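You operate a simulated robot arm through the tools that you are given. There is no shell and no other tool.

You run a simulated robot arm. Do the job below in one go: nothing can be reset, and whatever is moved stays where it is left.

JOB
Swap the empty pack in the island's cover press for the earlier dated spare; cover the waiting slide.
Fine: empty pack on the black tray, one press, press head back. Set down upright: cover pack, what you pick out. Where these are worked on the way, their far stop is far enough and under half their travel is too little: press head.

The check looks at the end state, three seconds after you hand in, the way a careful person would. Anything else that was tipped, shoved, dropped, spilled or broken makes it a failure. Lids that push on must go on centred and level and be pressed home; caps that screw on are set level and turned clockwise until they are tight.

ROBOT AND FRAMES
A 7-joint arm with a two-finger gripper, fixed in place. Base frame: the origin is at the foot of the arm, x ahead of it, y to its left, z up. Lengths are in mm, angles in degrees, forces in N, time in s.
With the tool pointing down near the work surface it reaches from about 340 to 720 mm from the base axis. Its first joint turns from -66.0 to 66.0 degrees. Payload 2.45 kg.
The TCP is the grasp point between the finger pads, 26 mm short of the fingertips. In the tool frame z runs along the fingers and y along their closing line. Largest opening 96 mm; the body of the gripper starts 69 mm behind the TCP.
Orientation is that of the tool frame in the base frame, as [roll, pitch, yaw] about the fixed x, y, z axes, in that order (R = Rz(yaw) Ry(pitch) Rx(roll)). With the fingers straight down and closing along the base's y, the tool's x points along the base's -x, its y along +y and its z along -z.

CONTROLS
- The arm moves only by the tool arm_command. Its argument "increments" is a list that holds one entry, the list of rows, each a list of 6 numbers: the shift along the base's x, y, z in mm, then the turn, a rotation vector about the base's x, y, z in degrees. In form: [[[tx, ty, tz, ax, ay, az], ...]]. A call has 1 to 20 rows; each row shifts and turns the commanded pose from where the row before left it. "gripper" is the opening, from 0 (shut) to 1 (fully open), set as the call begins (left out, the last holds). Each row takes 0.2 s and may step no farther than 50 mm and 8.6 degrees from the row before; otherwise, or with a gripper value out of range, the whole call is refused. A pose out of reach is approached as far as the arm can. The call stops where the force on the tool passes 90 N (or 10 N more than at its start, if that is more) or the arm is blocked; 0.2 s more then pass. The fingers move at their own pace and stop on an object; they squeeze with about 41 N. The grip force told is the motor's: it shows also when the fingers shut on nothing. Time passes only in rows, and 0.2 s behind the last, so rows that do not move let the fingers close. The reply holds the time, the measured pose of the TCP, the force on the tool along the base axes, the opening and the grip force, in the units named above and with some noise, with the torque about the TCP (base axes, N m) and any sound that the robot's microphone picked up.
- Cameras (640 x 400 px; columns grow to the right, rows downward): "scene" is fixed at [168.9, -390.7, 1438.7]; the picture's right is [0.78, -0.63, 0.00], its down [-0.27, -0.33, -0.91] and it looks along [0.57, 0.70, -0.42] (base axes); focal length 244 px, centre (320, 200). "wrist" rides on the gripper at [82, 3, -98] in the tool frame; the picture's right is [-0.04, 1.00, 0.00], its down [-0.73, -0.03, -0.68] and it looks along [-0.68, -0.03, 0.73] (tool axes); focal length 256 px, centre (320, 200). There is no depth. A picture from a camera that has moved, and an enlarged one, comes with that camera's place and axes in the base frame and with its lens.
- snapshot(camera): a new picture of that camera. No time passes.
- enlarge(camera, box): a new picture of the part [left, top, right, bottom] of that camera's present view, enlarged. No time passes.
- finish_job(): hands the job in; it is judged then, once.

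Places have to be worked out from the pictures, the camera data and where the tool is seen. Open the gripper and draw the arm clear of the work before you hand the job in, unless the task says otherwise.

The tools are called after "Emit:" by a JSON object that holds its "op" and its "data". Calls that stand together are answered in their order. arm_command: Moves the arm, as the interface text tells. Its arguments: {"type":"object","properties":{"increments":{"type":"array","items":{"type":"array","items":{"type":"array","items":{"type":"number"}}}},"gripper":{"type":"number"}},"required":["increments"]} The other tools are called the same way: snapshot (camera) takes a picture; enlarge (camera, box) takes an enlarged picture of a part of a camera's view; finish_job () hands the job in.

At the start:

```text
clock: 0.0
ee_pos: [378.1, -218.8, 1319.8]
orientation: [180.0, 0.0, 179.9]
contact_force: [-0.6, -0.4, -0.2]
torque: [-0.02, 0.0, 0.01]
grip_width: 95.8
finger_force: 0.1
```

scene: 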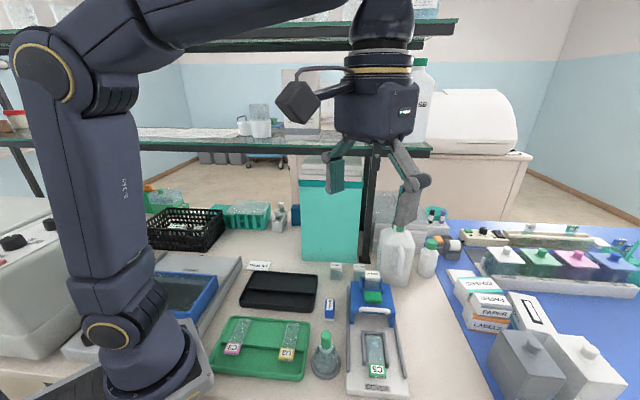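
wrist: 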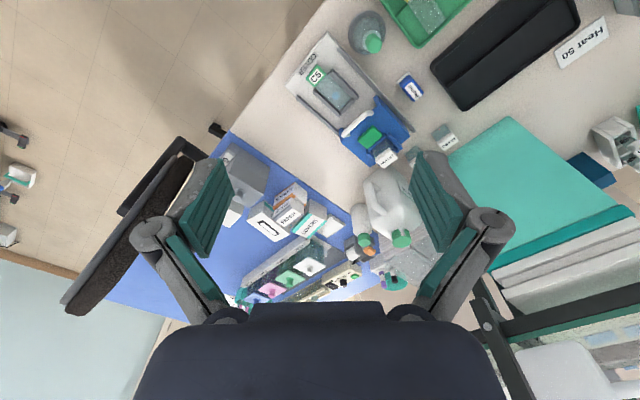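

I'll begin by looking closely at the press, the spare packs and the black tray in the scene view.

Emit:
{"op": "enlarge", "data": {"camera": "scene", "box": [310, 250, 430, 400]}}

Emit:
{"op": "enlarge", "data": {"camera": "scene", "box": [200, 250, 340, 390]}}

Emit:
{"op": "enlarge", "data": {"camera": "wrist", "box": [280, 0, 480, 180]}}

Emit:
{"op": "enlarge", "data": {"camera": "scene", "box": [420, 210, 640, 400]}}

```text
2.67 times, centred on (370, 325) of scene
camera zoom: at [168.9, -390.7, 1438.7], right [0.78, -0.63, 0.0], down [-0.27, -0.33, -0.91], along [0.57, 0.7, -0.42], focal length 650 px, centre (187, -133)
```

zoom: 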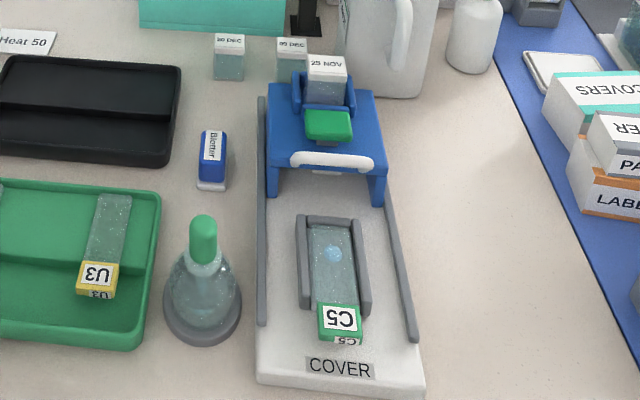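

```text
2.86 times, centred on (270, 320) of scene
camera zoom: at [168.9, -390.7, 1438.7], right [0.78, -0.63, 0.0], down [-0.27, -0.33, -0.91], along [0.57, 0.7, -0.42], focal length 696 px, centre (463, -143)
```

zoom: 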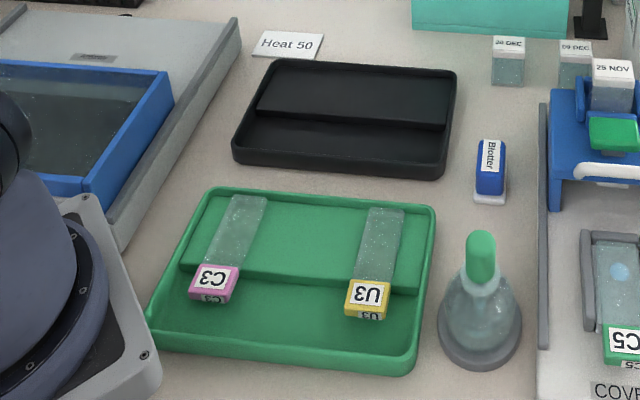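

```text
2.22 times, centred on (380, 90) of wrist
camera zoom: at [294.8, -214.2, 1417.7], right [0.04, 1.0, 0.0], down [0.73, -0.03, 0.68], along [0.68, -0.03, -0.73], focal length 569 px, centre (187, 444)
```

zoom: 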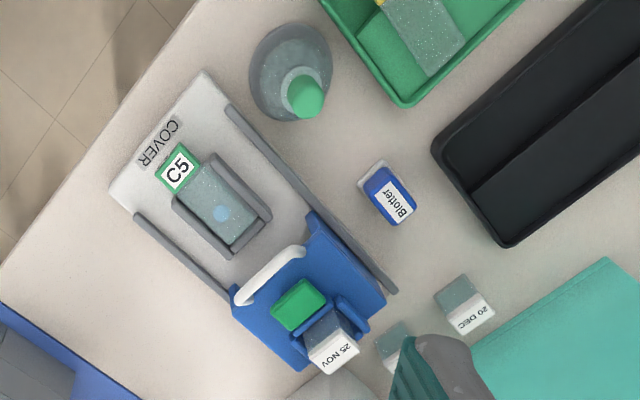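

```text
2.11 times, centred on (530, 305) of scene
camera zoom: at [168.9, -390.7, 1438.7], right [0.78, -0.63, 0.0], down [-0.27, -0.33, -0.91], along [0.57, 0.7, -0.42], focal length 513 px, centre (-122, -21)
```

zoom: 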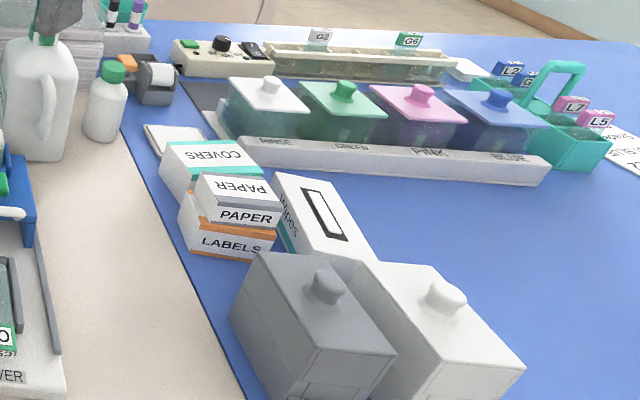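

The press stands at roughly 42° in the base frame, with the table near z≈900. The pack in the head reads 25 NOV, and two spares (20 DEC and one that looks like 0? DEC) stand behind it. I'll turn the wrist to look along the press axis and come lower for a closer view, staying well above everything.

Emit:
{"op": "arm_command", "data": {"increments": [[[2.2, -12, -28, 0, 0, 8.4], [2.2, -12, -28, 0, 0, 8.4], [2.2, -12, -28, 0, 0, 8.4], [2.2, -12, -28, 0, 0, 8.4], [2.2, -12, -28, 0, 0, 8.4], [0, 0, 0, 0, 0, 0], [0, 0, 0, 0, 0, 0]]], "gripper": 1}}

Emit:
{"op": "snapshot", "data": {"camera": "wrist"}}

Emit:
{"op": "snapshot", "data": {"camera": "scene"}}

```text
clock: 1.6
ee_pos: [388.5, -277.8, 1179.4]
orientation: [179.9, 0.0, -137.9]
contact_force: [0.1, 0.2, -0.3]
torque: [-0.05, 0.03, 0.02]
grip_width: 95.8
finger_force: 0.0
```

```text
taken
camera wrist: at [324.9, -329.7, 1277.7], right [-0.64, 0.77, 0.0], down [0.56, 0.47, 0.68], along [0.52, 0.43, -0.73], focal length 256 px, centre (320, 200)
```

wrist: 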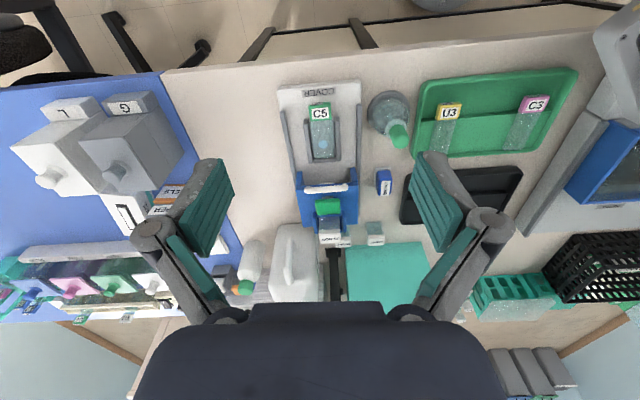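

```text
taken
```

scene: 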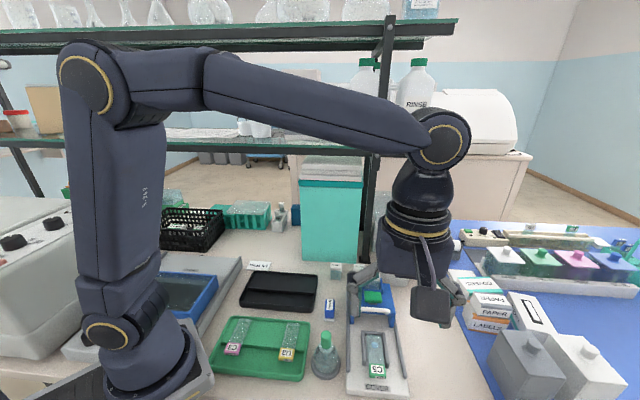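

The press is now lined up vertically in the wrist picture. I'll enlarge the press and pack regions.

Emit:
{"op": "enlarge", "data": {"camera": "wrist", "box": [260, 160, 400, 260]}}

Emit:
{"op": "enlarge", "data": {"camera": "wrist", "box": [260, 70, 400, 170]}}

Emit:
{"op": "enlarge", "data": {"camera": "scene", "box": [310, 250, 430, 330]}}

Emit:
{"op": "enlarge", "data": {"camera": "wrist", "box": [380, 140, 540, 240]}}

```text
4.00 times, centred on (330, 210) of wrist
camera zoom: at [324.9, -329.7, 1277.7], right [-0.64, 0.77, 0.0], down [0.56, 0.47, 0.68], along [0.52, 0.43, -0.73], focal length 1024 px, centre (280, 160)
```

zoom: 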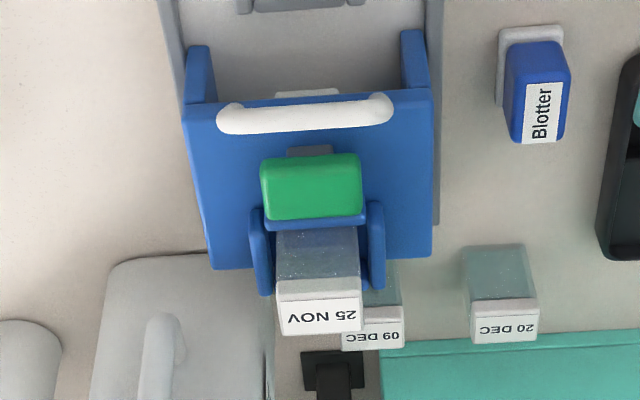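

```text
4.00 times, centred on (330, 120) of wrist
camera zoom: at [324.9, -329.7, 1277.7], right [-0.64, 0.77, 0.0], down [0.56, 0.47, 0.68], along [0.52, 0.43, -0.73], focal length 1024 px, centre (280, 520)
```

zoom: 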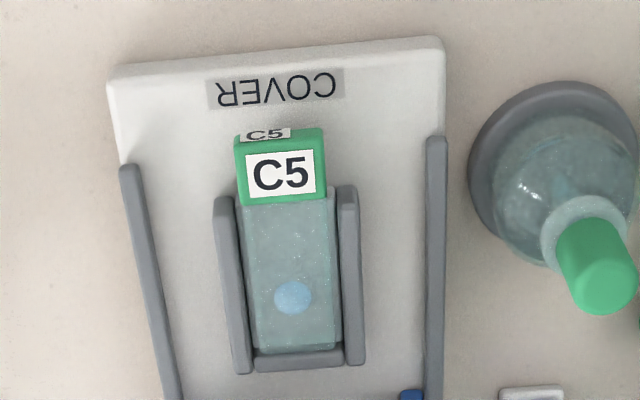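

```text
5.00 times, centred on (370, 290) of scene
camera zoom: at [168.9, -390.7, 1438.7], right [0.78, -0.63, 0.0], down [-0.27, -0.33, -0.91], along [0.57, 0.7, -0.42], focal length 1218 px, centre (70, -250)
```

zoom: 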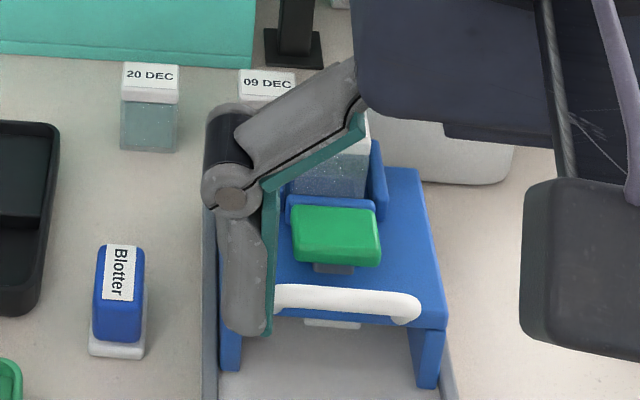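

```text
4.00 times, centred on (460, 190) of wrist
camera zoom: at [324.9, -329.7, 1277.7], right [-0.64, 0.77, 0.0], down [0.56, 0.47, 0.68], along [0.52, 0.43, -0.73], focal length 1024 px, centre (-240, 240)
```

zoom: 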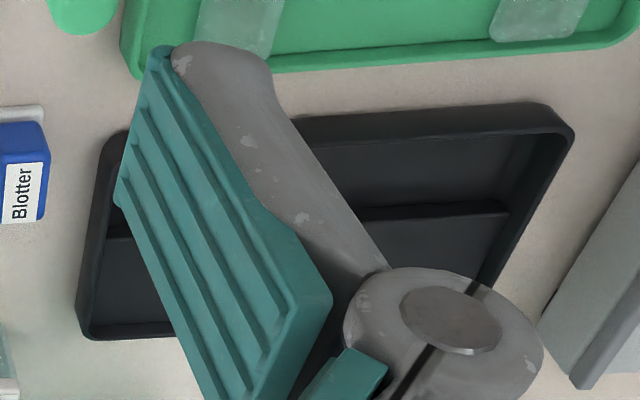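

The label reads 09 DEC, so that is the earlier spare (20 DEC is the other). My triangulation puts the handle at about (511,-163,984), the 25 NOV pack top at about (581,-96,1005) and the 09 DEC top at about (636,-6,938). I'll move lower and closer to refine these.

Emit:
{"op": "arm_command", "data": {"increments": [[[21, 19, -17, 0, 0, 0.5], [21, 19, -17, 0, 0, 0.5], [21, 19, -17, 0, 0, 0.5], [21, 19, -17, 0, 0, 0.5], [0, 0, 0, 0, 0, 0], [0, 0, 0, 0, 0, 0]]]}}

Emit:
{"op": "snapshot", "data": {"camera": "wrist"}}

Emit:
{"op": "enlarge", "data": {"camera": "wrist", "box": [240, 80, 400, 180]}}

Emit:
{"op": "enlarge", "data": {"camera": "wrist", "box": [260, 170, 420, 270]}}

```text
clock: 3.0
ee_pos: [472.2, -202.1, 1112.0]
orientation: [-180.0, 0.1, -136.0]
contact_force: [-0.2, -0.3, 0.5]
torque: [0.02, 0.0, 0.02]
grip_width: 96.0
finger_force: 0.1
```

```text
taken
camera wrist: at [409.9, -255.1, 1208.9], right [-0.67, 0.75, 0.0], down [0.55, 0.49, 0.68], along [0.51, 0.45, -0.73], focal length 256 px, centre (320, 200)
```

wrist: 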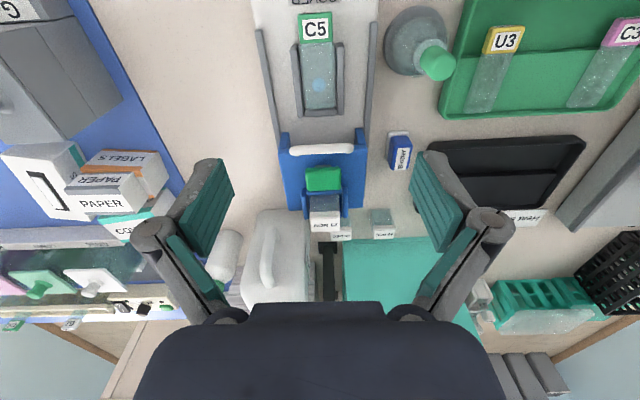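

```text
4.00 times, centred on (320, 130) of wrist
camera zoom: at [409.9, -255.1, 1208.9], right [-0.67, 0.75, 0.0], down [0.55, 0.49, 0.68], along [0.51, 0.45, -0.73], focal length 1024 px, centre (320, 480)
```

zoom: 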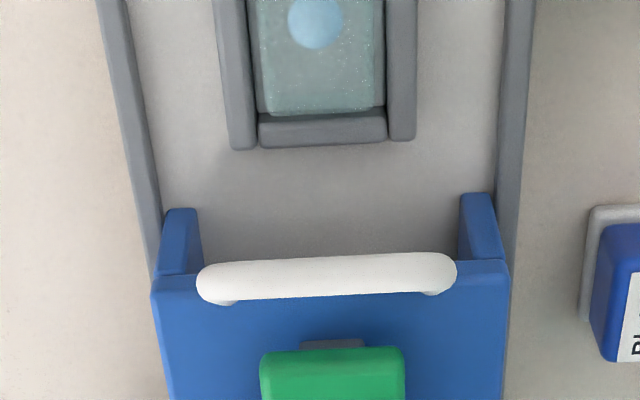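

```text
4.00 times, centred on (340, 220) of wrist
camera zoom: at [409.9, -255.1, 1208.9], right [-0.67, 0.75, 0.0], down [0.55, 0.49, 0.68], along [0.51, 0.45, -0.73], focal length 1024 px, centre (240, 120)
```

zoom: 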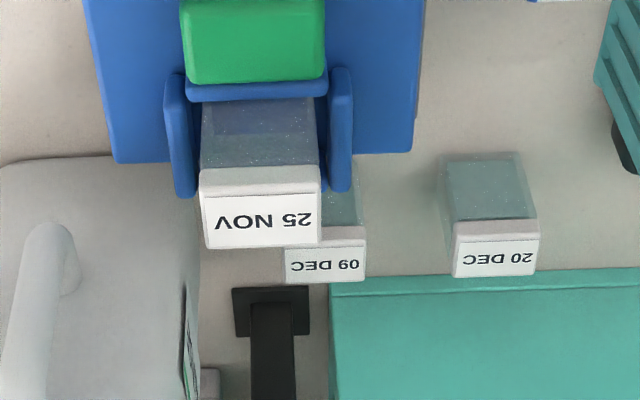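

The press axis is about 45°, and the pack top measures about 34 x 23 mm. Both cameras look from nearly the same bearing, so heights are poorly fixed. I'll take a view from the left side to get a proper baseline.

Emit:
{"op": "arm_command", "data": {"increments": [[[-10, 35, 0, 0, 0, -8], [-10, 35, 0, 0, 0, -8], [-10, 35, 0, 0, 0, -8], [-10, 35, 0, 0, 0, 0], [0, 0, 0, 0, 0, 0], [0, 0, 0, 0, 0, 0]]]}}

Emit:
{"op": "snapshot", "data": {"camera": "wrist"}}

Emit:
{"op": "enlarge", "data": {"camera": "wrist", "box": [180, 130, 340, 230]}}

Emit:
{"op": "enlarge", "data": {"camera": "wrist", "box": [240, 180, 400, 280]}}

```text
clock: 4.4
ee_pos: [431.6, -62.5, 1112.2]
orientation: [180.0, 0.0, -160.1]
contact_force: [0.0, -1.1, -0.5]
torque: [-0.01, -0.04, -0.01]
grip_width: 96.0
finger_force: 0.1
```

```text
taken
camera wrist: at [353.0, -87.5, 1210.2], right [-0.3, 0.95, 0.0], down [0.7, 0.22, 0.68], along [0.65, 0.21, -0.73], focal length 256 px, centre (320, 200)
```

wrist: 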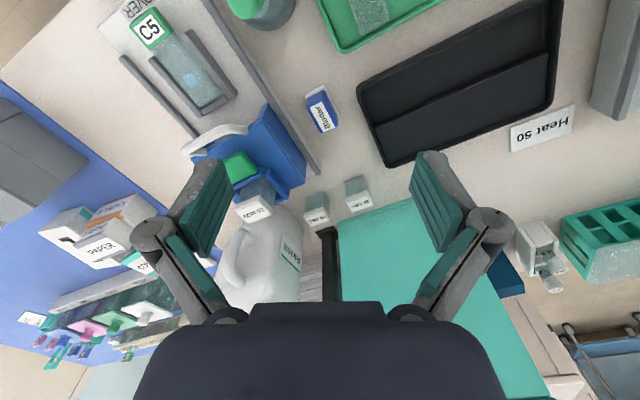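

```text
4.00 times, centred on (260, 180) of wrist
camera zoom: at [353.0, -87.5, 1210.2], right [-0.3, 0.95, 0.0], down [0.7, 0.22, 0.68], along [0.65, 0.21, -0.73], focal length 1024 px, centre (560, 280)
```

zoom: 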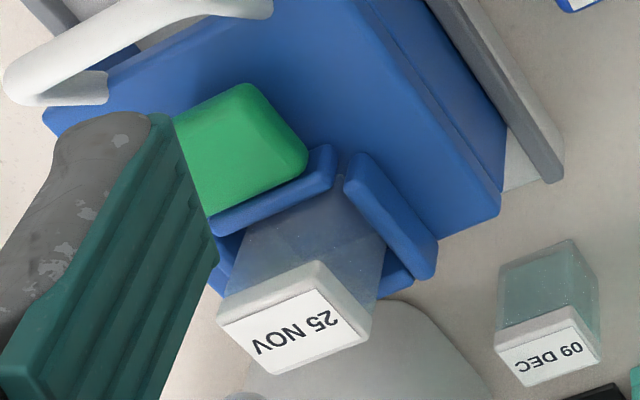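

```text
4.00 times, centred on (320, 230) of wrist
camera zoom: at [353.0, -87.5, 1210.2], right [-0.3, 0.95, 0.0], down [0.7, 0.22, 0.68], along [0.65, 0.21, -0.73], focal length 1024 px, centre (320, 80)
```

zoom: 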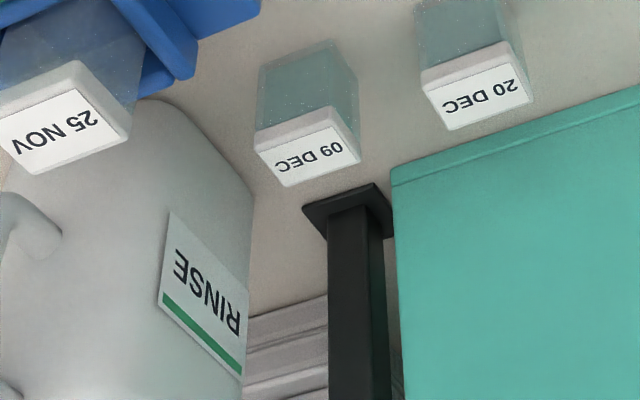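

Good baseline now. The 25 NOV top is at about (579,-96,1004), the 09 DEC top at about (640,-2,932), the 20 DEC top at about (591,50,931) and the table at about z=880. Next I'll look at the head and handle from the side, with the tool turned to heading -45°.

Emit:
{"op": "arm_command", "data": {"increments": [[[5, -6, -9, 0, 0, -8.1], [5, -6, -9, 0, 0, -8.1], [5, -6, -9, 0, 0, -8.1], [5, -6, -9, 0, 0, -8.1], [5, -6, -9, 0, 0, -8.1], [5, -6, -9, 0, 0, -8.1], [5, -6, -9, 0, 0, -8.1], [4, -5, -9, 0, 0, -8.1], [0, 0, 0, 0, 0, 0], [0, 0, 0, 0, 0, 0]]]}}

Emit:
{"op": "snapshot", "data": {"camera": "wrist"}}

Emit:
{"op": "enlarge", "data": {"camera": "wrist", "box": [220, 130, 420, 255]}}

Emit:
{"op": "snapshot", "data": {"camera": "scene"}}

```text
clock: 6.6
ee_pos: [471.3, -109.4, 1039.8]
orientation: [-180.0, 0.1, 135.1]
contact_force: [-0.3, 0.5, 0.2]
torque: [0.0, 0.03, -0.02]
grip_width: 95.9
finger_force: 0.1
```

```text
taken
camera wrist: at [415.0, -48.4, 1137.6], right [0.73, 0.68, 0.0], down [0.5, -0.54, 0.68], along [0.46, -0.5, -0.73], focal length 256 px, centre (320, 200)
```

wrist: 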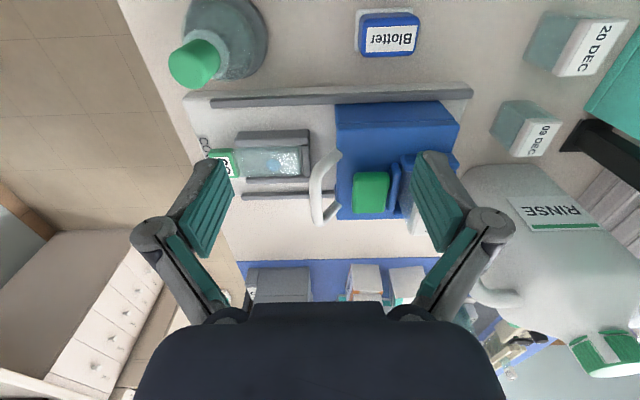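

```text
3.20 times, centred on (320, 192) of wrist
camera zoom: at [415.0, -48.4, 1137.6], right [0.73, 0.68, 0.0], down [0.5, -0.54, 0.68], along [0.46, -0.5, -0.73], focal length 819 px, centre (320, 224)
```

zoom: 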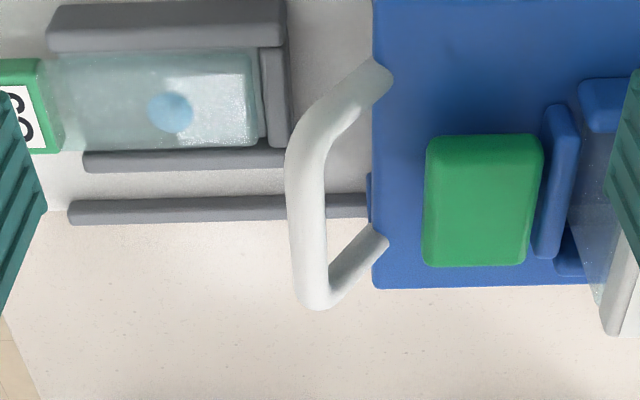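

```text
taken
```

scene: 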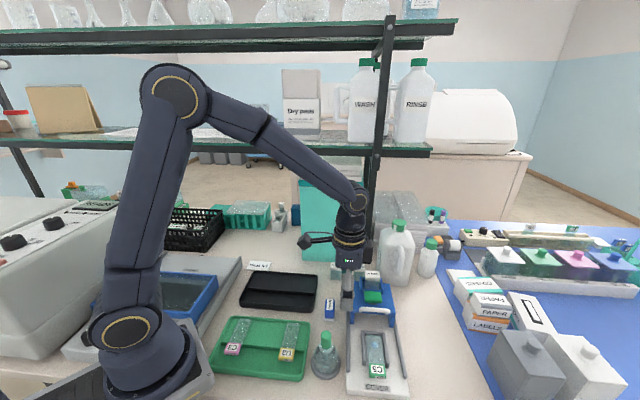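

The handle is a D-bar whose centre is at about (513,-161,984), sloping up and forward from the deck edge. The deck is at z≈953, the green press button at about (547,-127,970), and the press centreline is x−y≈675. Next I'll turn back to heading 45° and look at the black tray.

Emit:
{"op": "arm_command", "data": {"increments": [[[-9, 12, 8, 0, 0, 8.2], [-9, 12, 8, 0, 0, 8.2], [-9, 12, 8, 0, 0, 8.2], [-9, 12, 8, 0, 0, 8.2], [-9, 12, 8, 0, 0, 8.2], [-9, 13, 8, 0, 0, 8.2], [-9, 13, 6, 0, 0, 8.2], [-9, 13, 6, 0, 0, 8.2], [-9, 13, 0, 0, 0, 8.2], [-10, 13, 0, 0, 0, 8.2], [-10, 13, 0, 0, 0, 7.9], [0, 0, 0, 0, 0, 0], [0, 0, 0, 0, 0, 0]]]}}

Emit:
{"op": "snapshot", "data": {"camera": "wrist"}}

Emit:
{"op": "enlarge", "data": {"camera": "wrist", "box": [220, 60, 420, 185]}}

Emit:
{"op": "enlarge", "data": {"camera": "scene", "box": [225, 255, 345, 330]}}

```text
clock: 9.4
ee_pos: [369.6, 30.2, 1099.3]
orientation: [-179.9, 0.0, -135.0]
contact_force: [-0.1, -0.4, 0.9]
torque: [0.0, 0.0, 0.0]
grip_width: 95.8
finger_force: 0.1
```

```text
taken
camera wrist: at [309.0, -25.5, 1197.7], right [-0.68, 0.73, 0.0], down [0.54, 0.5, 0.68], along [0.5, 0.46, -0.73], focal length 256 px, centre (320, 200)
```

wrist: 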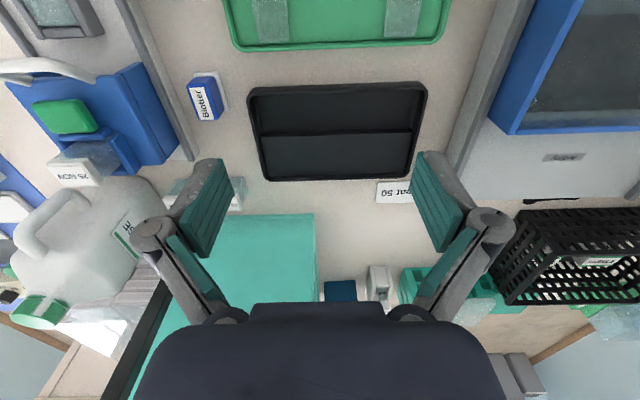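

```text
3.20 times, centred on (320, 122) of wrist
camera zoom: at [309.0, -25.5, 1197.7], right [-0.68, 0.73, 0.0], down [0.54, 0.5, 0.68], along [0.5, 0.46, -0.73], focal length 819 px, centre (320, 448)
```

zoom: 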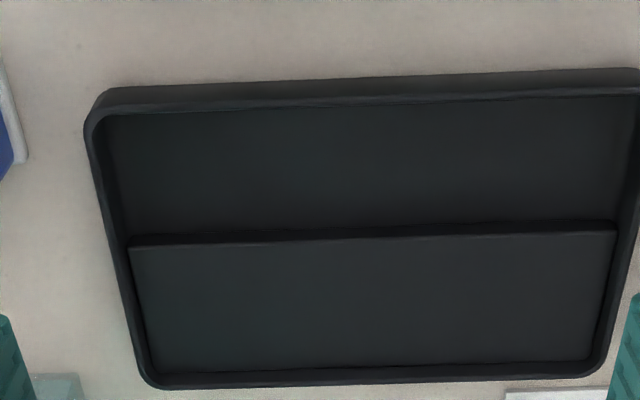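

```text
5.33 times, centred on (285, 292) of scene
camera zoom: at [168.9, -390.7, 1438.7], right [0.78, -0.63, 0.0], down [-0.27, -0.33, -0.91], along [0.57, 0.7, -0.42], focal length 1299 px, centre (507, -293)
```

zoom: 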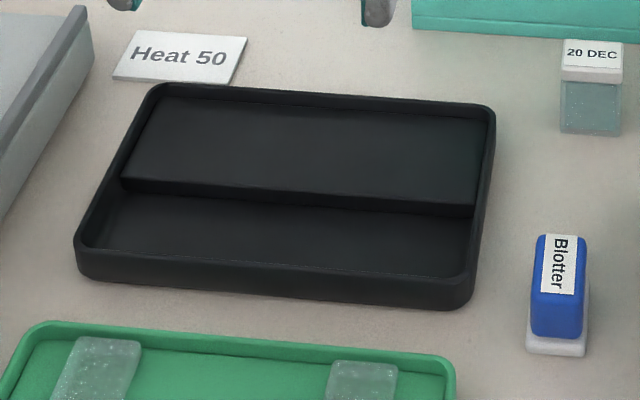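

The tray's raised back half has its floor at about z=895, and I'll set the empty pack down near (439,124). The jug's side is only about 51 mm from the 09 DEC centre, so I'll grip the packs fore-and-aft (heading -45°) to keep the gripper body clear of it. Next I'll hover over the 25 NOV pack.

Emit:
{"op": "arm_command", "data": {"increments": [[[19, -11.5, 0, 0, 0, -8.2], [19, -11.5, 0, 0, 0, -8.2], [19, -11.5, 0, 0, 0, -8.2], [19, -11.5, 0, 0, 0, -8.2], [19, -11.5, 0, 0, 0, -8.2], [19, -11.5, 0, 0, 0, -8.2], [19, -11.5, 0, 0, 0, -8.2], [19, -11.5, 0, 0, 0, -8.2], [19, -11.5, 0, 0, 0, -8.2], [19, -11.5, 0, 0, 0, -8.2], [19.5, -11.6, 0, 0, 0, -8.0], [0, 0, -15, 0, 0, 0], [0, 0, -15, 0, 0, 0], [0, 0, 0, 0, 0, 0], [0, 0, 0, 0, 0, 0]]], "gripper": 0.6}}

Emit:
{"op": "snapshot", "data": {"camera": "wrist"}}

Emit:
{"op": "enlarge", "data": {"camera": "wrist", "box": [240, 130, 400, 230]}}

Emit:
{"op": "snapshot", "data": {"camera": "scene"}}

```text
clock: 12.6
ee_pos: [578.7, -97.2, 1069.6]
orientation: [180.0, 0.0, 135.2]
contact_force: [0.2, 0.4, -0.3]
torque: [0.0, 0.01, 0.03]
grip_width: 57.5
finger_force: 0.0
```

```text
taken
camera wrist: at [523.1, -36.9, 1167.6], right [0.73, 0.68, 0.0], down [0.5, -0.54, 0.68], along [0.46, -0.5, -0.73], focal length 256 px, centre (320, 200)
```

wrist: 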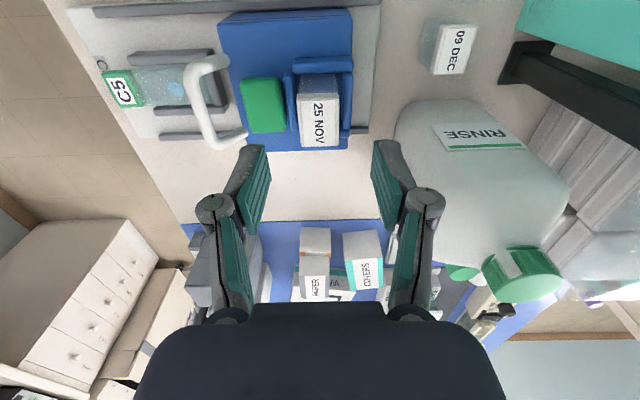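

```text
4.00 times, centred on (320, 180) of wrist
camera zoom: at [523.1, -36.9, 1167.6], right [0.73, 0.68, 0.0], down [0.5, -0.54, 0.68], along [0.46, -0.5, -0.73], focal length 1024 px, centre (320, 280)
```

zoom: 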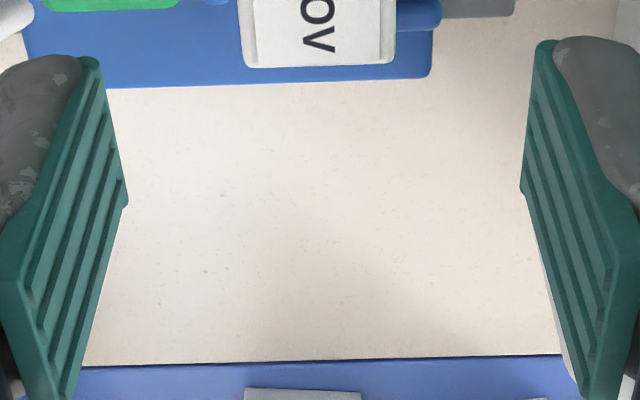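

```text
taken
```

scene: 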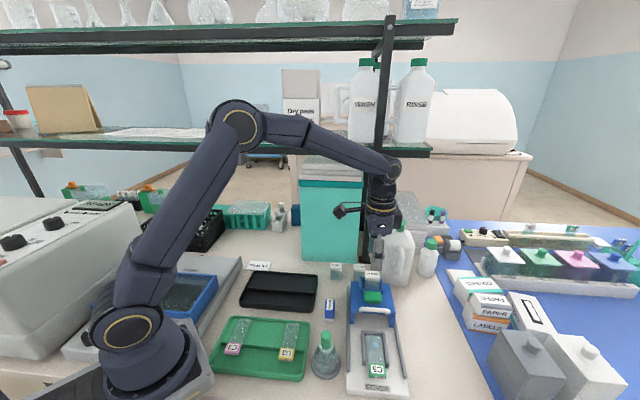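

The tool is over the pack. I'll enlarge the pack's region to check centring before I descend.

Emit:
{"op": "enlarge", "data": {"camera": "wrist", "box": [200, 50, 400, 175]}}

Emit:
{"op": "enlarge", "data": {"camera": "wrist", "box": [270, 60, 370, 160]}}

```text
3.20 times, centred on (300, 112) of wrist
camera zoom: at [523.1, -36.9, 1167.6], right [0.73, 0.68, 0.0], down [0.5, -0.54, 0.68], along [0.46, -0.5, -0.73], focal length 819 px, centre (384, 480)
```

zoom: 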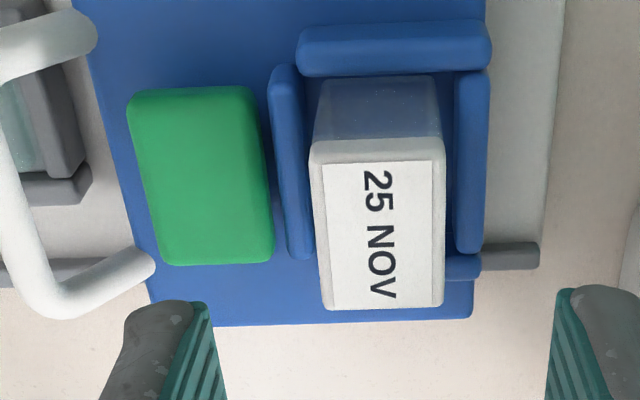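

```text
4.00 times, centred on (320, 110) of wrist
camera zoom: at [523.1, -36.9, 1167.6], right [0.73, 0.68, 0.0], down [0.5, -0.54, 0.68], along [0.46, -0.5, -0.73], focal length 1024 px, centre (320, 560)
```

zoom: 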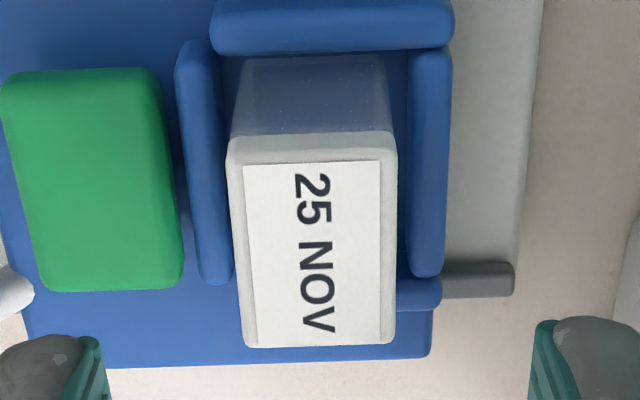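

The pack is centred under the tool to within about 1 mm, and the holder walls around its lower half top out near z≈974. I'll descend with a modest opening so the fingertips stop at about z≈981, just above the walls.

Emit:
{"op": "arm_command", "data": {"increments": [[[0, 0, -12, 0, 0, 0], [0, 0, -12, 0, 0, 0], [0, 0, -12, 0, 0, 0], [0, 0, -12, 0, 0, 0], [0, 0, -7, 0, 0, 0], [0, 0, -4, 0, 0, 0], [0, 0, -3, 0, 0, 0], [0, 0, 0, 0, 0, 0]]], "gripper": 0.45}}

Emit:
{"op": "snapshot", "data": {"camera": "wrist"}}

Emit:
{"op": "enlarge", "data": {"camera": "scene", "box": [330, 225, 430, 325]}}

Emit:
{"op": "enlarge", "data": {"camera": "wrist", "box": [240, 120, 400, 220]}}

```text
clock: 14.4
ee_pos: [579.6, -98.7, 1007.2]
orientation: [180.0, 0.0, 135.1]
contact_force: [0.3, -0.3, -0.7]
torque: [0.03, 0.01, 0.02]
grip_width: 43.5
finger_force: 0.0
```

```text
taken
camera wrist: at [523.2, -37.4, 1105.7], right [0.73, 0.68, 0.0], down [0.5, -0.54, 0.68], along [0.46, -0.5, -0.73], focal length 256 px, centre (320, 200)
```

wrist: 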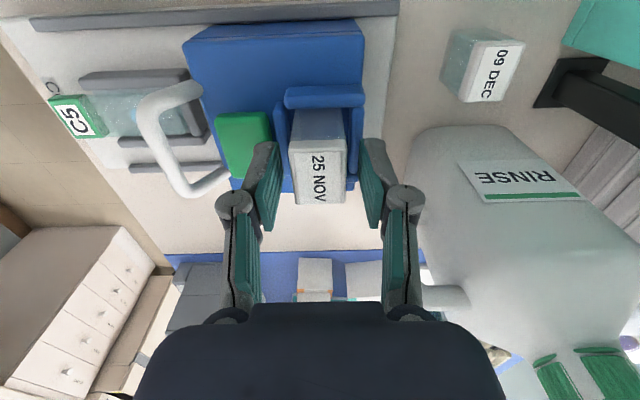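

```text
4.00 times, centred on (380, 275) of scene
camera zoom: at [168.9, -390.7, 1438.7], right [0.78, -0.63, 0.0], down [-0.27, -0.33, -0.91], along [0.57, 0.7, -0.42], focal length 974 px, centre (80, -100)
```

zoom: 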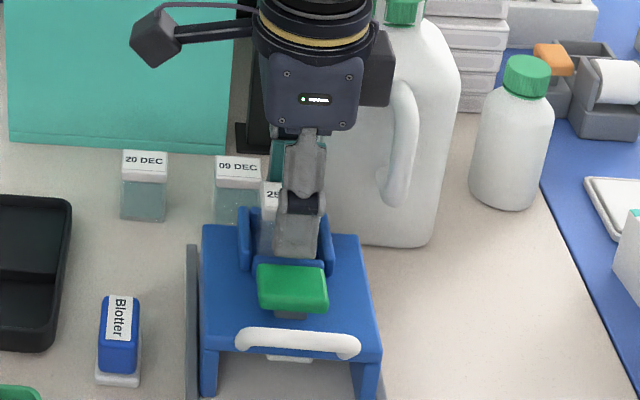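

```text
4.00 times, centred on (320, 170) of wrist
camera zoom: at [523.2, -37.4, 1105.7], right [0.73, 0.68, 0.0], down [0.5, -0.54, 0.68], along [0.46, -0.5, -0.73], focal length 1024 px, centre (320, 320)
```

zoom: 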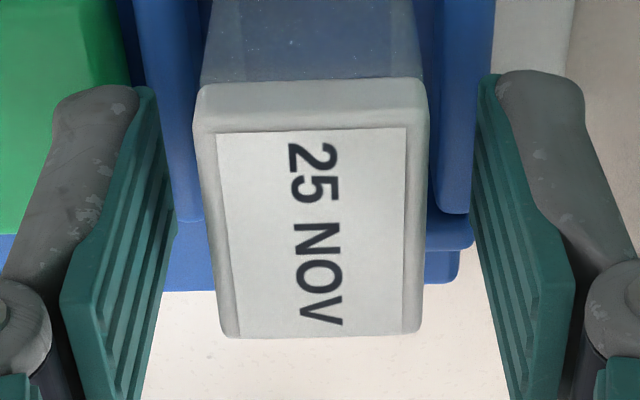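

The fingertips are above the walls on either side of the pack, with no contact force. I'll shift about 1 mm to centre and close on the pack.

Emit:
{"op": "arm_command", "data": {"increments": [[[-1, 1, 0, 0, 0, 0], [0, 0, 0, 0, 0, 0]]]}}

Emit:
{"op": "arm_command", "data": {"increments": [[[0, 0, 0, 0, 0, 0], [0, 0, 0, 0, 0, 0], [0, 0, 0, 0, 0, 0], [0, 0, 0, 0, 0, 0], [0, 0, 0, 0, 0, 0]]], "gripper": 0}}

Emit:
{"op": "enlarge", "data": {"camera": "wrist", "box": [220, 80, 420, 220]}}

```text
clock: 15.0
ee_pos: [579.2, -97.4, 1008.4]
orientation: [-180.0, 0.0, 135.2]
contact_force: [-0.6, 0.6, -0.8]
torque: [-0.01, -0.01, 0.0]
grip_width: 43.2
finger_force: 0.2
```

```text
clock: 16.2
ee_pos: [577.6, -98.5, 1007.7]
orientation: [180.0, 0.1, 135.2]
contact_force: [-0.5, -0.5, 0.4]
torque: [0.05, 0.05, 0.03]
grip_width: 27.1
finger_force: 41.2
```

```text
2.86 times, centred on (320, 150) of wrist
camera zoom: at [522.1, -36.6, 1105.7], right [0.73, 0.68, 0.0], down [0.5, -0.54, 0.68], along [0.46, -0.5, -0.73], focal length 731 px, centre (320, 343)
```

zoom: 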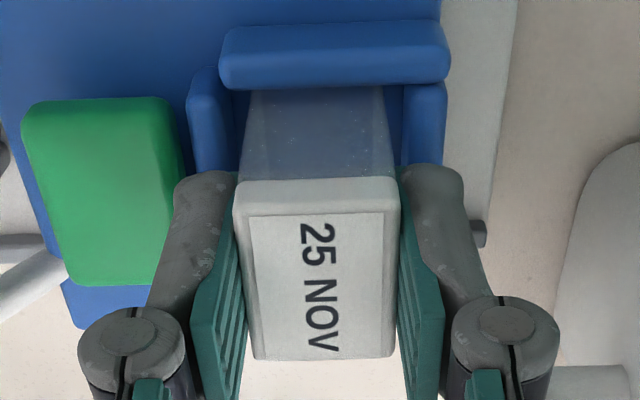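

The grip holds at 27.1 mm wide with 41 N. I'll lift the empty pack straight up.

Emit:
{"op": "arm_command", "data": {"increments": [[[0, 0, 5, 0, 0, 0], [0, 0, 8, 0, 0, 0], [0, 0, 10, 0, 0, 0], [0, 0, 15, 0, 0, 0], [0, 0, 15, 0, 0, 0], [0, 0, 15, 0, 0, 0], [0, 0, 15, 0, 0, 0], [0, 0, 0, 0, 0, 0], [0, 0, 0, 0, 0, 0]]]}}

Emit:
{"op": "snapshot", "data": {"camera": "wrist"}}

Emit:
{"op": "enlarge", "data": {"camera": "wrist", "box": [180, 20, 420, 170]}}

Emit:
{"op": "enlarge", "data": {"camera": "scene", "box": [330, 200, 430, 325]}}

```text
clock: 18.2
ee_pos: [578.5, -96.3, 1090.2]
orientation: [179.9, 0.0, 135.1]
contact_force: [0.0, 1.4, -0.7]
torque: [-0.02, 0.02, 0.03]
grip_width: 27.0
finger_force: 41.3
```

```text
taken
camera wrist: at [522.3, -35.8, 1188.5], right [0.73, 0.68, 0.0], down [0.5, -0.54, 0.68], along [0.46, -0.5, -0.73], focal length 256 px, centre (320, 200)
```

wrist: 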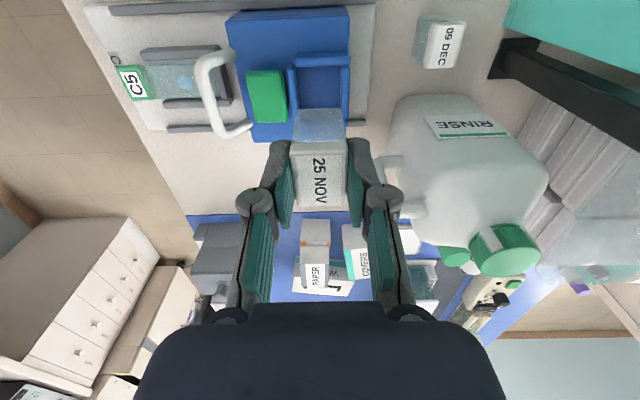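

```text
2.67 times, centred on (300, 95) of wrist
camera zoom: at [522.3, -35.8, 1188.5], right [0.73, 0.68, 0.0], down [0.5, -0.54, 0.68], along [0.46, -0.5, -0.73], focal length 683 px, centre (373, 480)
```

zoom: 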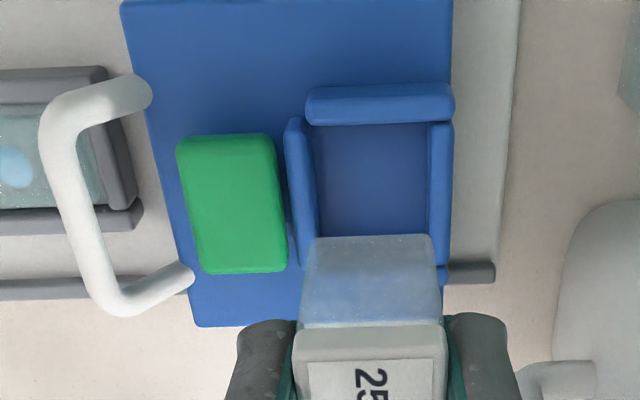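

```text
3.20 times, centred on (380, 262) of scene
camera zoom: at [168.9, -390.7, 1438.7], right [0.78, -0.63, 0.0], down [-0.27, -0.33, -0.91], along [0.57, 0.7, -0.42], focal length 780 px, centre (128, 0)
```

zoom: 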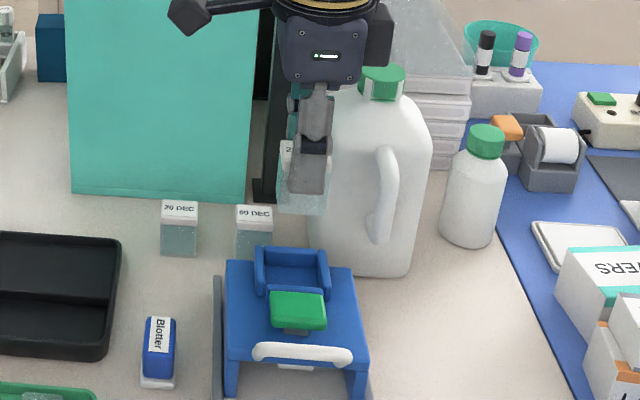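

The pack is held and the four-walled holder is now empty. I'll carry the pack over to the raised back half of the black tray.

Emit:
{"op": "arm_command", "data": {"increments": [[[-19.8, 31.6, 0, 0, 0, 0], [-19.8, 31.6, 0, 0, 0, 0], [-19.8, 31.6, 0, 0, 0, 0], [-19.8, 31.6, 0, 0, 0, 0], [-19.8, 31.6, 0, 0, 0, 0], [-19.8, 31.6, 0, 0, 0, 0], [-19.8, 31.6, 0, 0, 0, 0], [0, 0, -20, 0, 0, 0], [0, 0, -20, 0, 0, 0], [0, 0, -20, 0, 0, 0], [0, 0, 0, 0, 0, 0], [0, 0, 0, 0, 0, 0]]]}}

Emit:
{"op": "snapshot", "data": {"camera": "wrist"}}

Emit:
{"op": "enlarge", "data": {"camera": "wrist", "box": [220, 60, 420, 185]}}

Emit:
{"op": "enlarge", "data": {"camera": "scene", "box": [220, 210, 350, 330]}}

```text
clock: 20.8
ee_pos: [438.9, 124.7, 1031.3]
orientation: [180.0, 0.0, 135.1]
contact_force: [-0.2, -0.1, -0.6]
torque: [0.0, 0.0, -0.01]
grip_width: 27.2
finger_force: 41.2
```

```text
taken
camera wrist: at [383.2, 184.8, 1128.3], right [0.73, 0.68, 0.0], down [0.5, -0.54, 0.68], along [0.46, -0.5, -0.73], focal length 256 px, centre (320, 200)
```

wrist: 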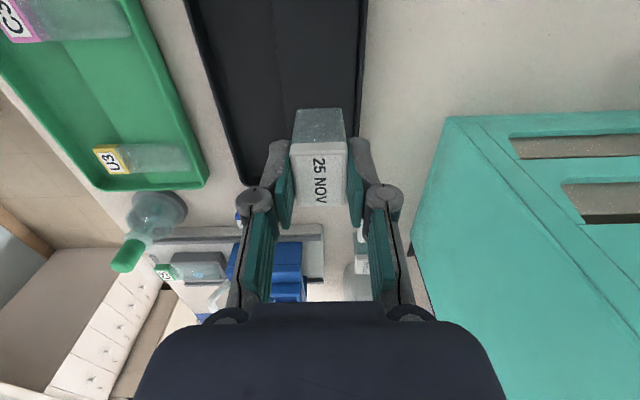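

```text
3.20 times, centred on (320, 122) of wrist
camera zoom: at [383.2, 184.8, 1128.3], right [0.73, 0.68, 0.0], down [0.5, -0.54, 0.68], along [0.46, -0.5, -0.73], focal length 819 px, centre (320, 448)
```

zoom: 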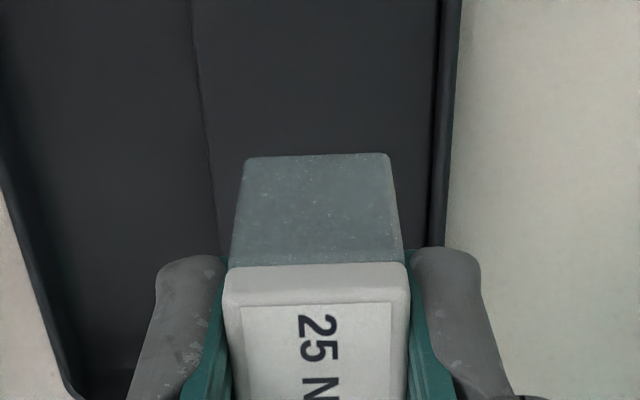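

```text
3.33 times, centred on (285, 270) of scene
camera zoom: at [168.9, -390.7, 1438.7], right [0.78, -0.63, 0.0], down [-0.27, -0.33, -0.91], along [0.57, 0.7, -0.42], focal length 812 px, centre (437, -33)
```

zoom: 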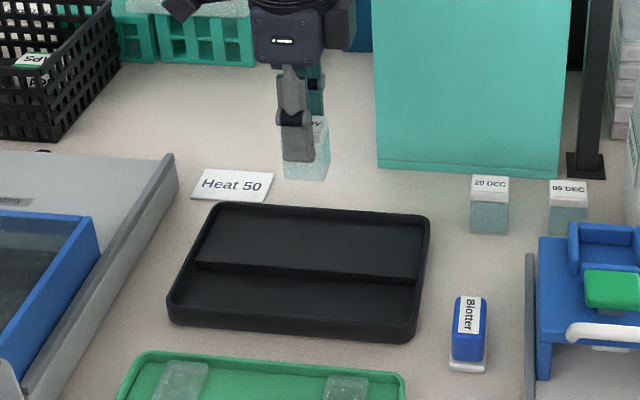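

The pack is over the raised half, between the step and the back rim. I estimate touchdown at TCP z≈951, so I'll descend to about 958 and check.

Emit:
{"op": "arm_command", "data": {"increments": [[[0, 0, -20, 0, 0, 0], [0, 0, -20, 0, 0, 0], [0, 0, -20, 0, 0, 0], [0, 0, -10, 0, 0, 0], [0, 0, -3, 0, 0, 0], [0, 0, 0, 0, 0, 0], [0, 0, 0, 0, 0, 0]]]}}

Emit:
{"op": "snapshot", "data": {"camera": "wrist"}}

Emit:
{"op": "enlarge", "data": {"camera": "wrist", "box": [220, 60, 420, 185]}}

Emit:
{"op": "enlarge", "data": {"camera": "scene", "box": [230, 230, 330, 320]}}

```text
clock: 22.4
ee_pos: [440.2, 123.7, 959.0]
orientation: [-180.0, 0.0, 135.2]
contact_force: [0.1, -0.1, -0.4]
torque: [0.01, 0.0, 0.0]
grip_width: 26.9
finger_force: 40.7
```

```text
taken
camera wrist: at [384.0, 184.8, 1055.9], right [0.73, 0.68, 0.0], down [0.5, -0.54, 0.68], along [0.46, -0.5, -0.73], focal length 256 px, centre (320, 200)
```

wrist: 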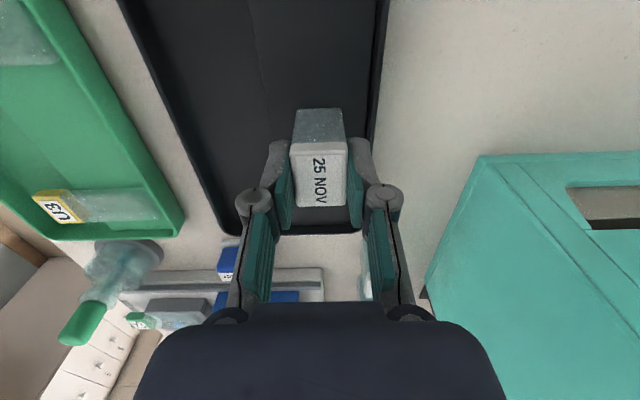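

```text
3.20 times, centred on (320, 122) of wrist
camera zoom: at [384.0, 184.8, 1055.9], right [0.73, 0.68, 0.0], down [0.5, -0.54, 0.68], along [0.46, -0.5, -0.73], focal length 819 px, centre (320, 448)
```

zoom: 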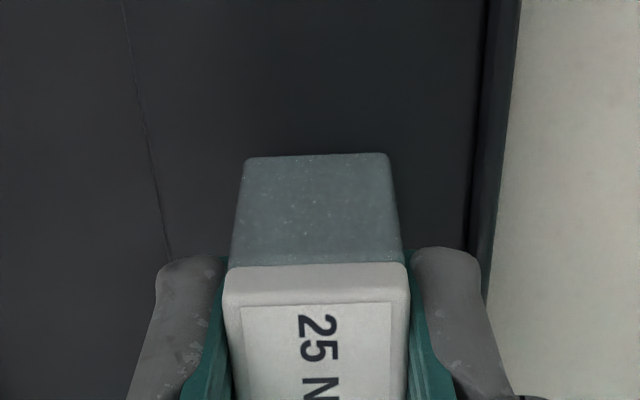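

```text
4.44 times, centred on (280, 275) of scene
camera zoom: at [168.9, -390.7, 1438.7], right [0.78, -0.63, 0.0], down [-0.27, -0.33, -0.91], along [0.57, 0.7, -0.42], focal length 1083 px, centre (498, -133)
```

zoom: 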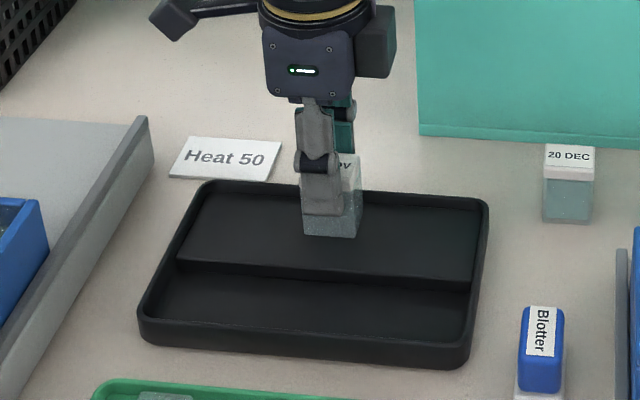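

The pack is well inside the raised area, just above it, with no contact yet. I'll lower it gently in small steps and watch the force.

Emit:
{"op": "arm_command", "data": {"increments": [[[0, 0, -2, 0, 0, 0], [0, 0, -2, 0, 0, 0], [0, 0, 0, 0, 0, 0]]]}}

Emit:
{"op": "arm_command", "data": {"increments": [[[0, 0, -1, 0, 0, 0], [0, 0, -1, 0, 0, 0], [0, 0, 0, 0, 0, 0]]]}}

```text
clock: 23.2
ee_pos: [439.8, 123.3, 954.3]
orientation: [180.0, 0.0, 135.0]
contact_force: [-0.1, -0.3, -0.1]
torque: [0.01, -0.01, 0.02]
grip_width: 26.9
finger_force: 40.4
```

```text
clock: 24.0
ee_pos: [439.3, 123.6, 952.1]
orientation: [-179.9, 0.1, 135.1]
contact_force: [0.4, 0.2, -1.7]
torque: [0.0, -0.02, 0.02]
grip_width: 27.1
finger_force: 40.6
```

Emit:
{"op": "arm_command", "data": {"increments": [[[0, 0, -1, 0, 0, 0], [0, 0, 0, 0, 0, 0]]]}}

Emit:
{"op": "arm_command", "data": {"increments": [[[0, 0, -1, 0, 0, 0], [0, 0, 0, 0, 0, 0]]]}}

```text
clock: 24.6
ee_pos: [439.5, 124.6, 951.0]
orientation: [-180.0, 0.0, 135.2]
contact_force: [-0.4, 0.0, -0.7]
torque: [0.01, -0.01, -0.02]
grip_width: 26.8
finger_force: 40.7
```

```text
clock: 25.2
ee_pos: [440.4, 122.0, 949.7]
orientation: [180.0, 0.1, 135.2]
contact_force: [-1.6, 1.0, 1.7]
torque: [0.02, 0.07, 0.01]
grip_width: 27.2
finger_force: 40.9
```

At z=949.7 the readings are still about noise level, with maybe the first hint of contact. I'll go 1 mm lower and read the force again.

Emit:
{"op": "arm_command", "data": {"increments": [[[0, 0, -1, 0, 0, 0], [0, 0, 0, 0, 0, 0]]]}}

Emit:
{"op": "enlarge", "data": {"camera": "scene", "box": [260, 255, 320, 305]}}

```text
clock: 25.8
ee_pos: [440.2, 123.9, 949.2]
orientation: [179.9, 0.1, 135.1]
contact_force: [-4.0, -2.9, 22.4]
torque: [-0.17, 0.21, 0.0]
grip_width: 27.1
finger_force: 40.7
```

```text
8.00 times, centred on (290, 280) of scene
camera zoom: at [168.5, -390.9, 1438.7], right [0.78, -0.63, 0.0], down [-0.27, -0.33, -0.91], along [0.57, 0.7, -0.42], focal length 1949 px, centre (560, -440)
```

zoom: 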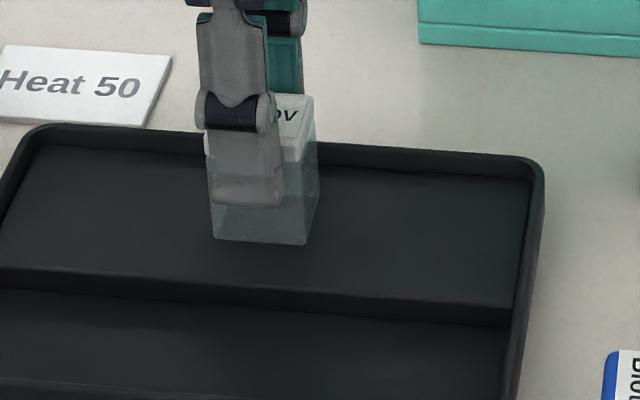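

There is firm contact at 22 N, so the pack is standing on the tray. I'll ease off half a millimetre, open the fingers and rise straight up.

Emit:
{"op": "arm_command", "data": {"increments": [[[0, 0, 0.6, 0, 0, 0], [0, 0, 0, 0, 0, 0]]]}}

Emit:
{"op": "arm_command", "data": {"increments": [[[0, 0, 0, 0, 0, 0], [0, 0, 0, 0, 0, 0], [0, 0, 0, 0, 0, 0]]], "gripper": 0.48}}

Emit:
{"op": "arm_command", "data": {"increments": [[[0, 0, 6, 0, 0, 0], [0, 0, 12, 0, 0, 0], [0, 0, 20, 0, 0, 0], [0, 0, 25, 0, 0, 0], [0, 0, 25, 0, 0, 0], [0, 0, 25, 0, 0, 0], [0, 0, 0, 0, 0, 0]]]}}

Emit:
{"op": "snapshot", "data": {"camera": "wrist"}}

Emit:
{"op": "enlarge", "data": {"camera": "scene", "box": [230, 230, 350, 320]}}

```text
clock: 26.4
ee_pos: [440.3, 123.5, 950.1]
orientation: [180.0, 0.1, 135.0]
contact_force: [2.2, -1.5, 14.3]
torque: [-0.02, -0.07, 0.05]
grip_width: 26.8
finger_force: 41.2
```

```text
clock: 27.2
ee_pos: [439.7, 124.1, 949.3]
orientation: [-180.0, 0.0, 135.1]
contact_force: [-0.5, -0.3, -0.6]
torque: [-0.02, 0.0, 0.04]
grip_width: 46.0
finger_force: 0.0
```

```text
clock: 28.8
ee_pos: [439.6, 124.4, 1062.5]
orientation: [180.0, 0.0, 135.1]
contact_force: [-0.2, 0.2, 0.3]
torque: [0.03, -0.01, 0.02]
grip_width: 46.1
finger_force: 0.1
```

```text
taken
camera wrist: at [383.2, 185.6, 1161.0], right [0.73, 0.68, 0.0], down [0.5, -0.54, 0.68], along [0.46, -0.5, -0.73], focal length 256 px, centre (320, 200)
```

wrist: 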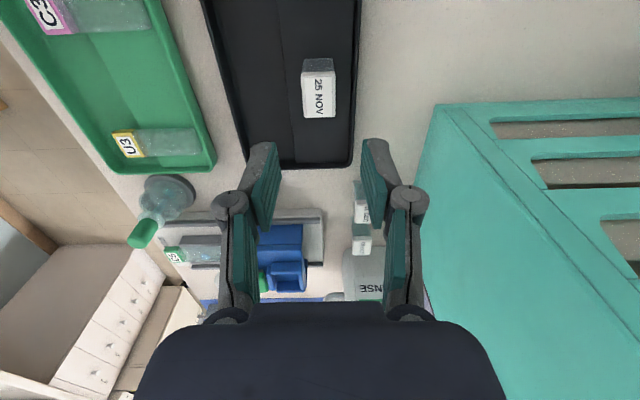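

```text
4.44 times, centred on (290, 275) of scene
camera zoom: at [168.9, -390.7, 1438.7], right [0.78, -0.63, 0.0], down [-0.27, -0.33, -0.91], along [0.57, 0.7, -0.42], focal length 1083 px, centre (453, -133)
```

zoom: 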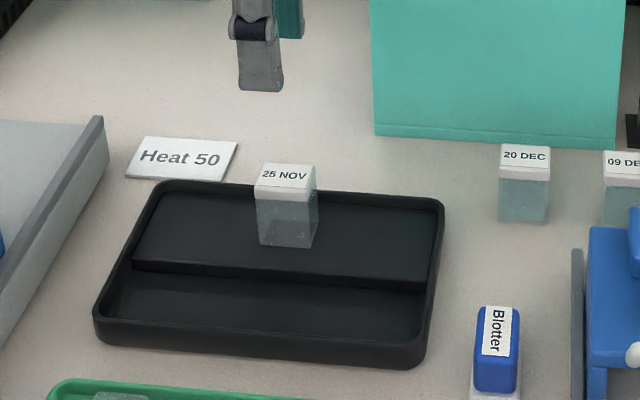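

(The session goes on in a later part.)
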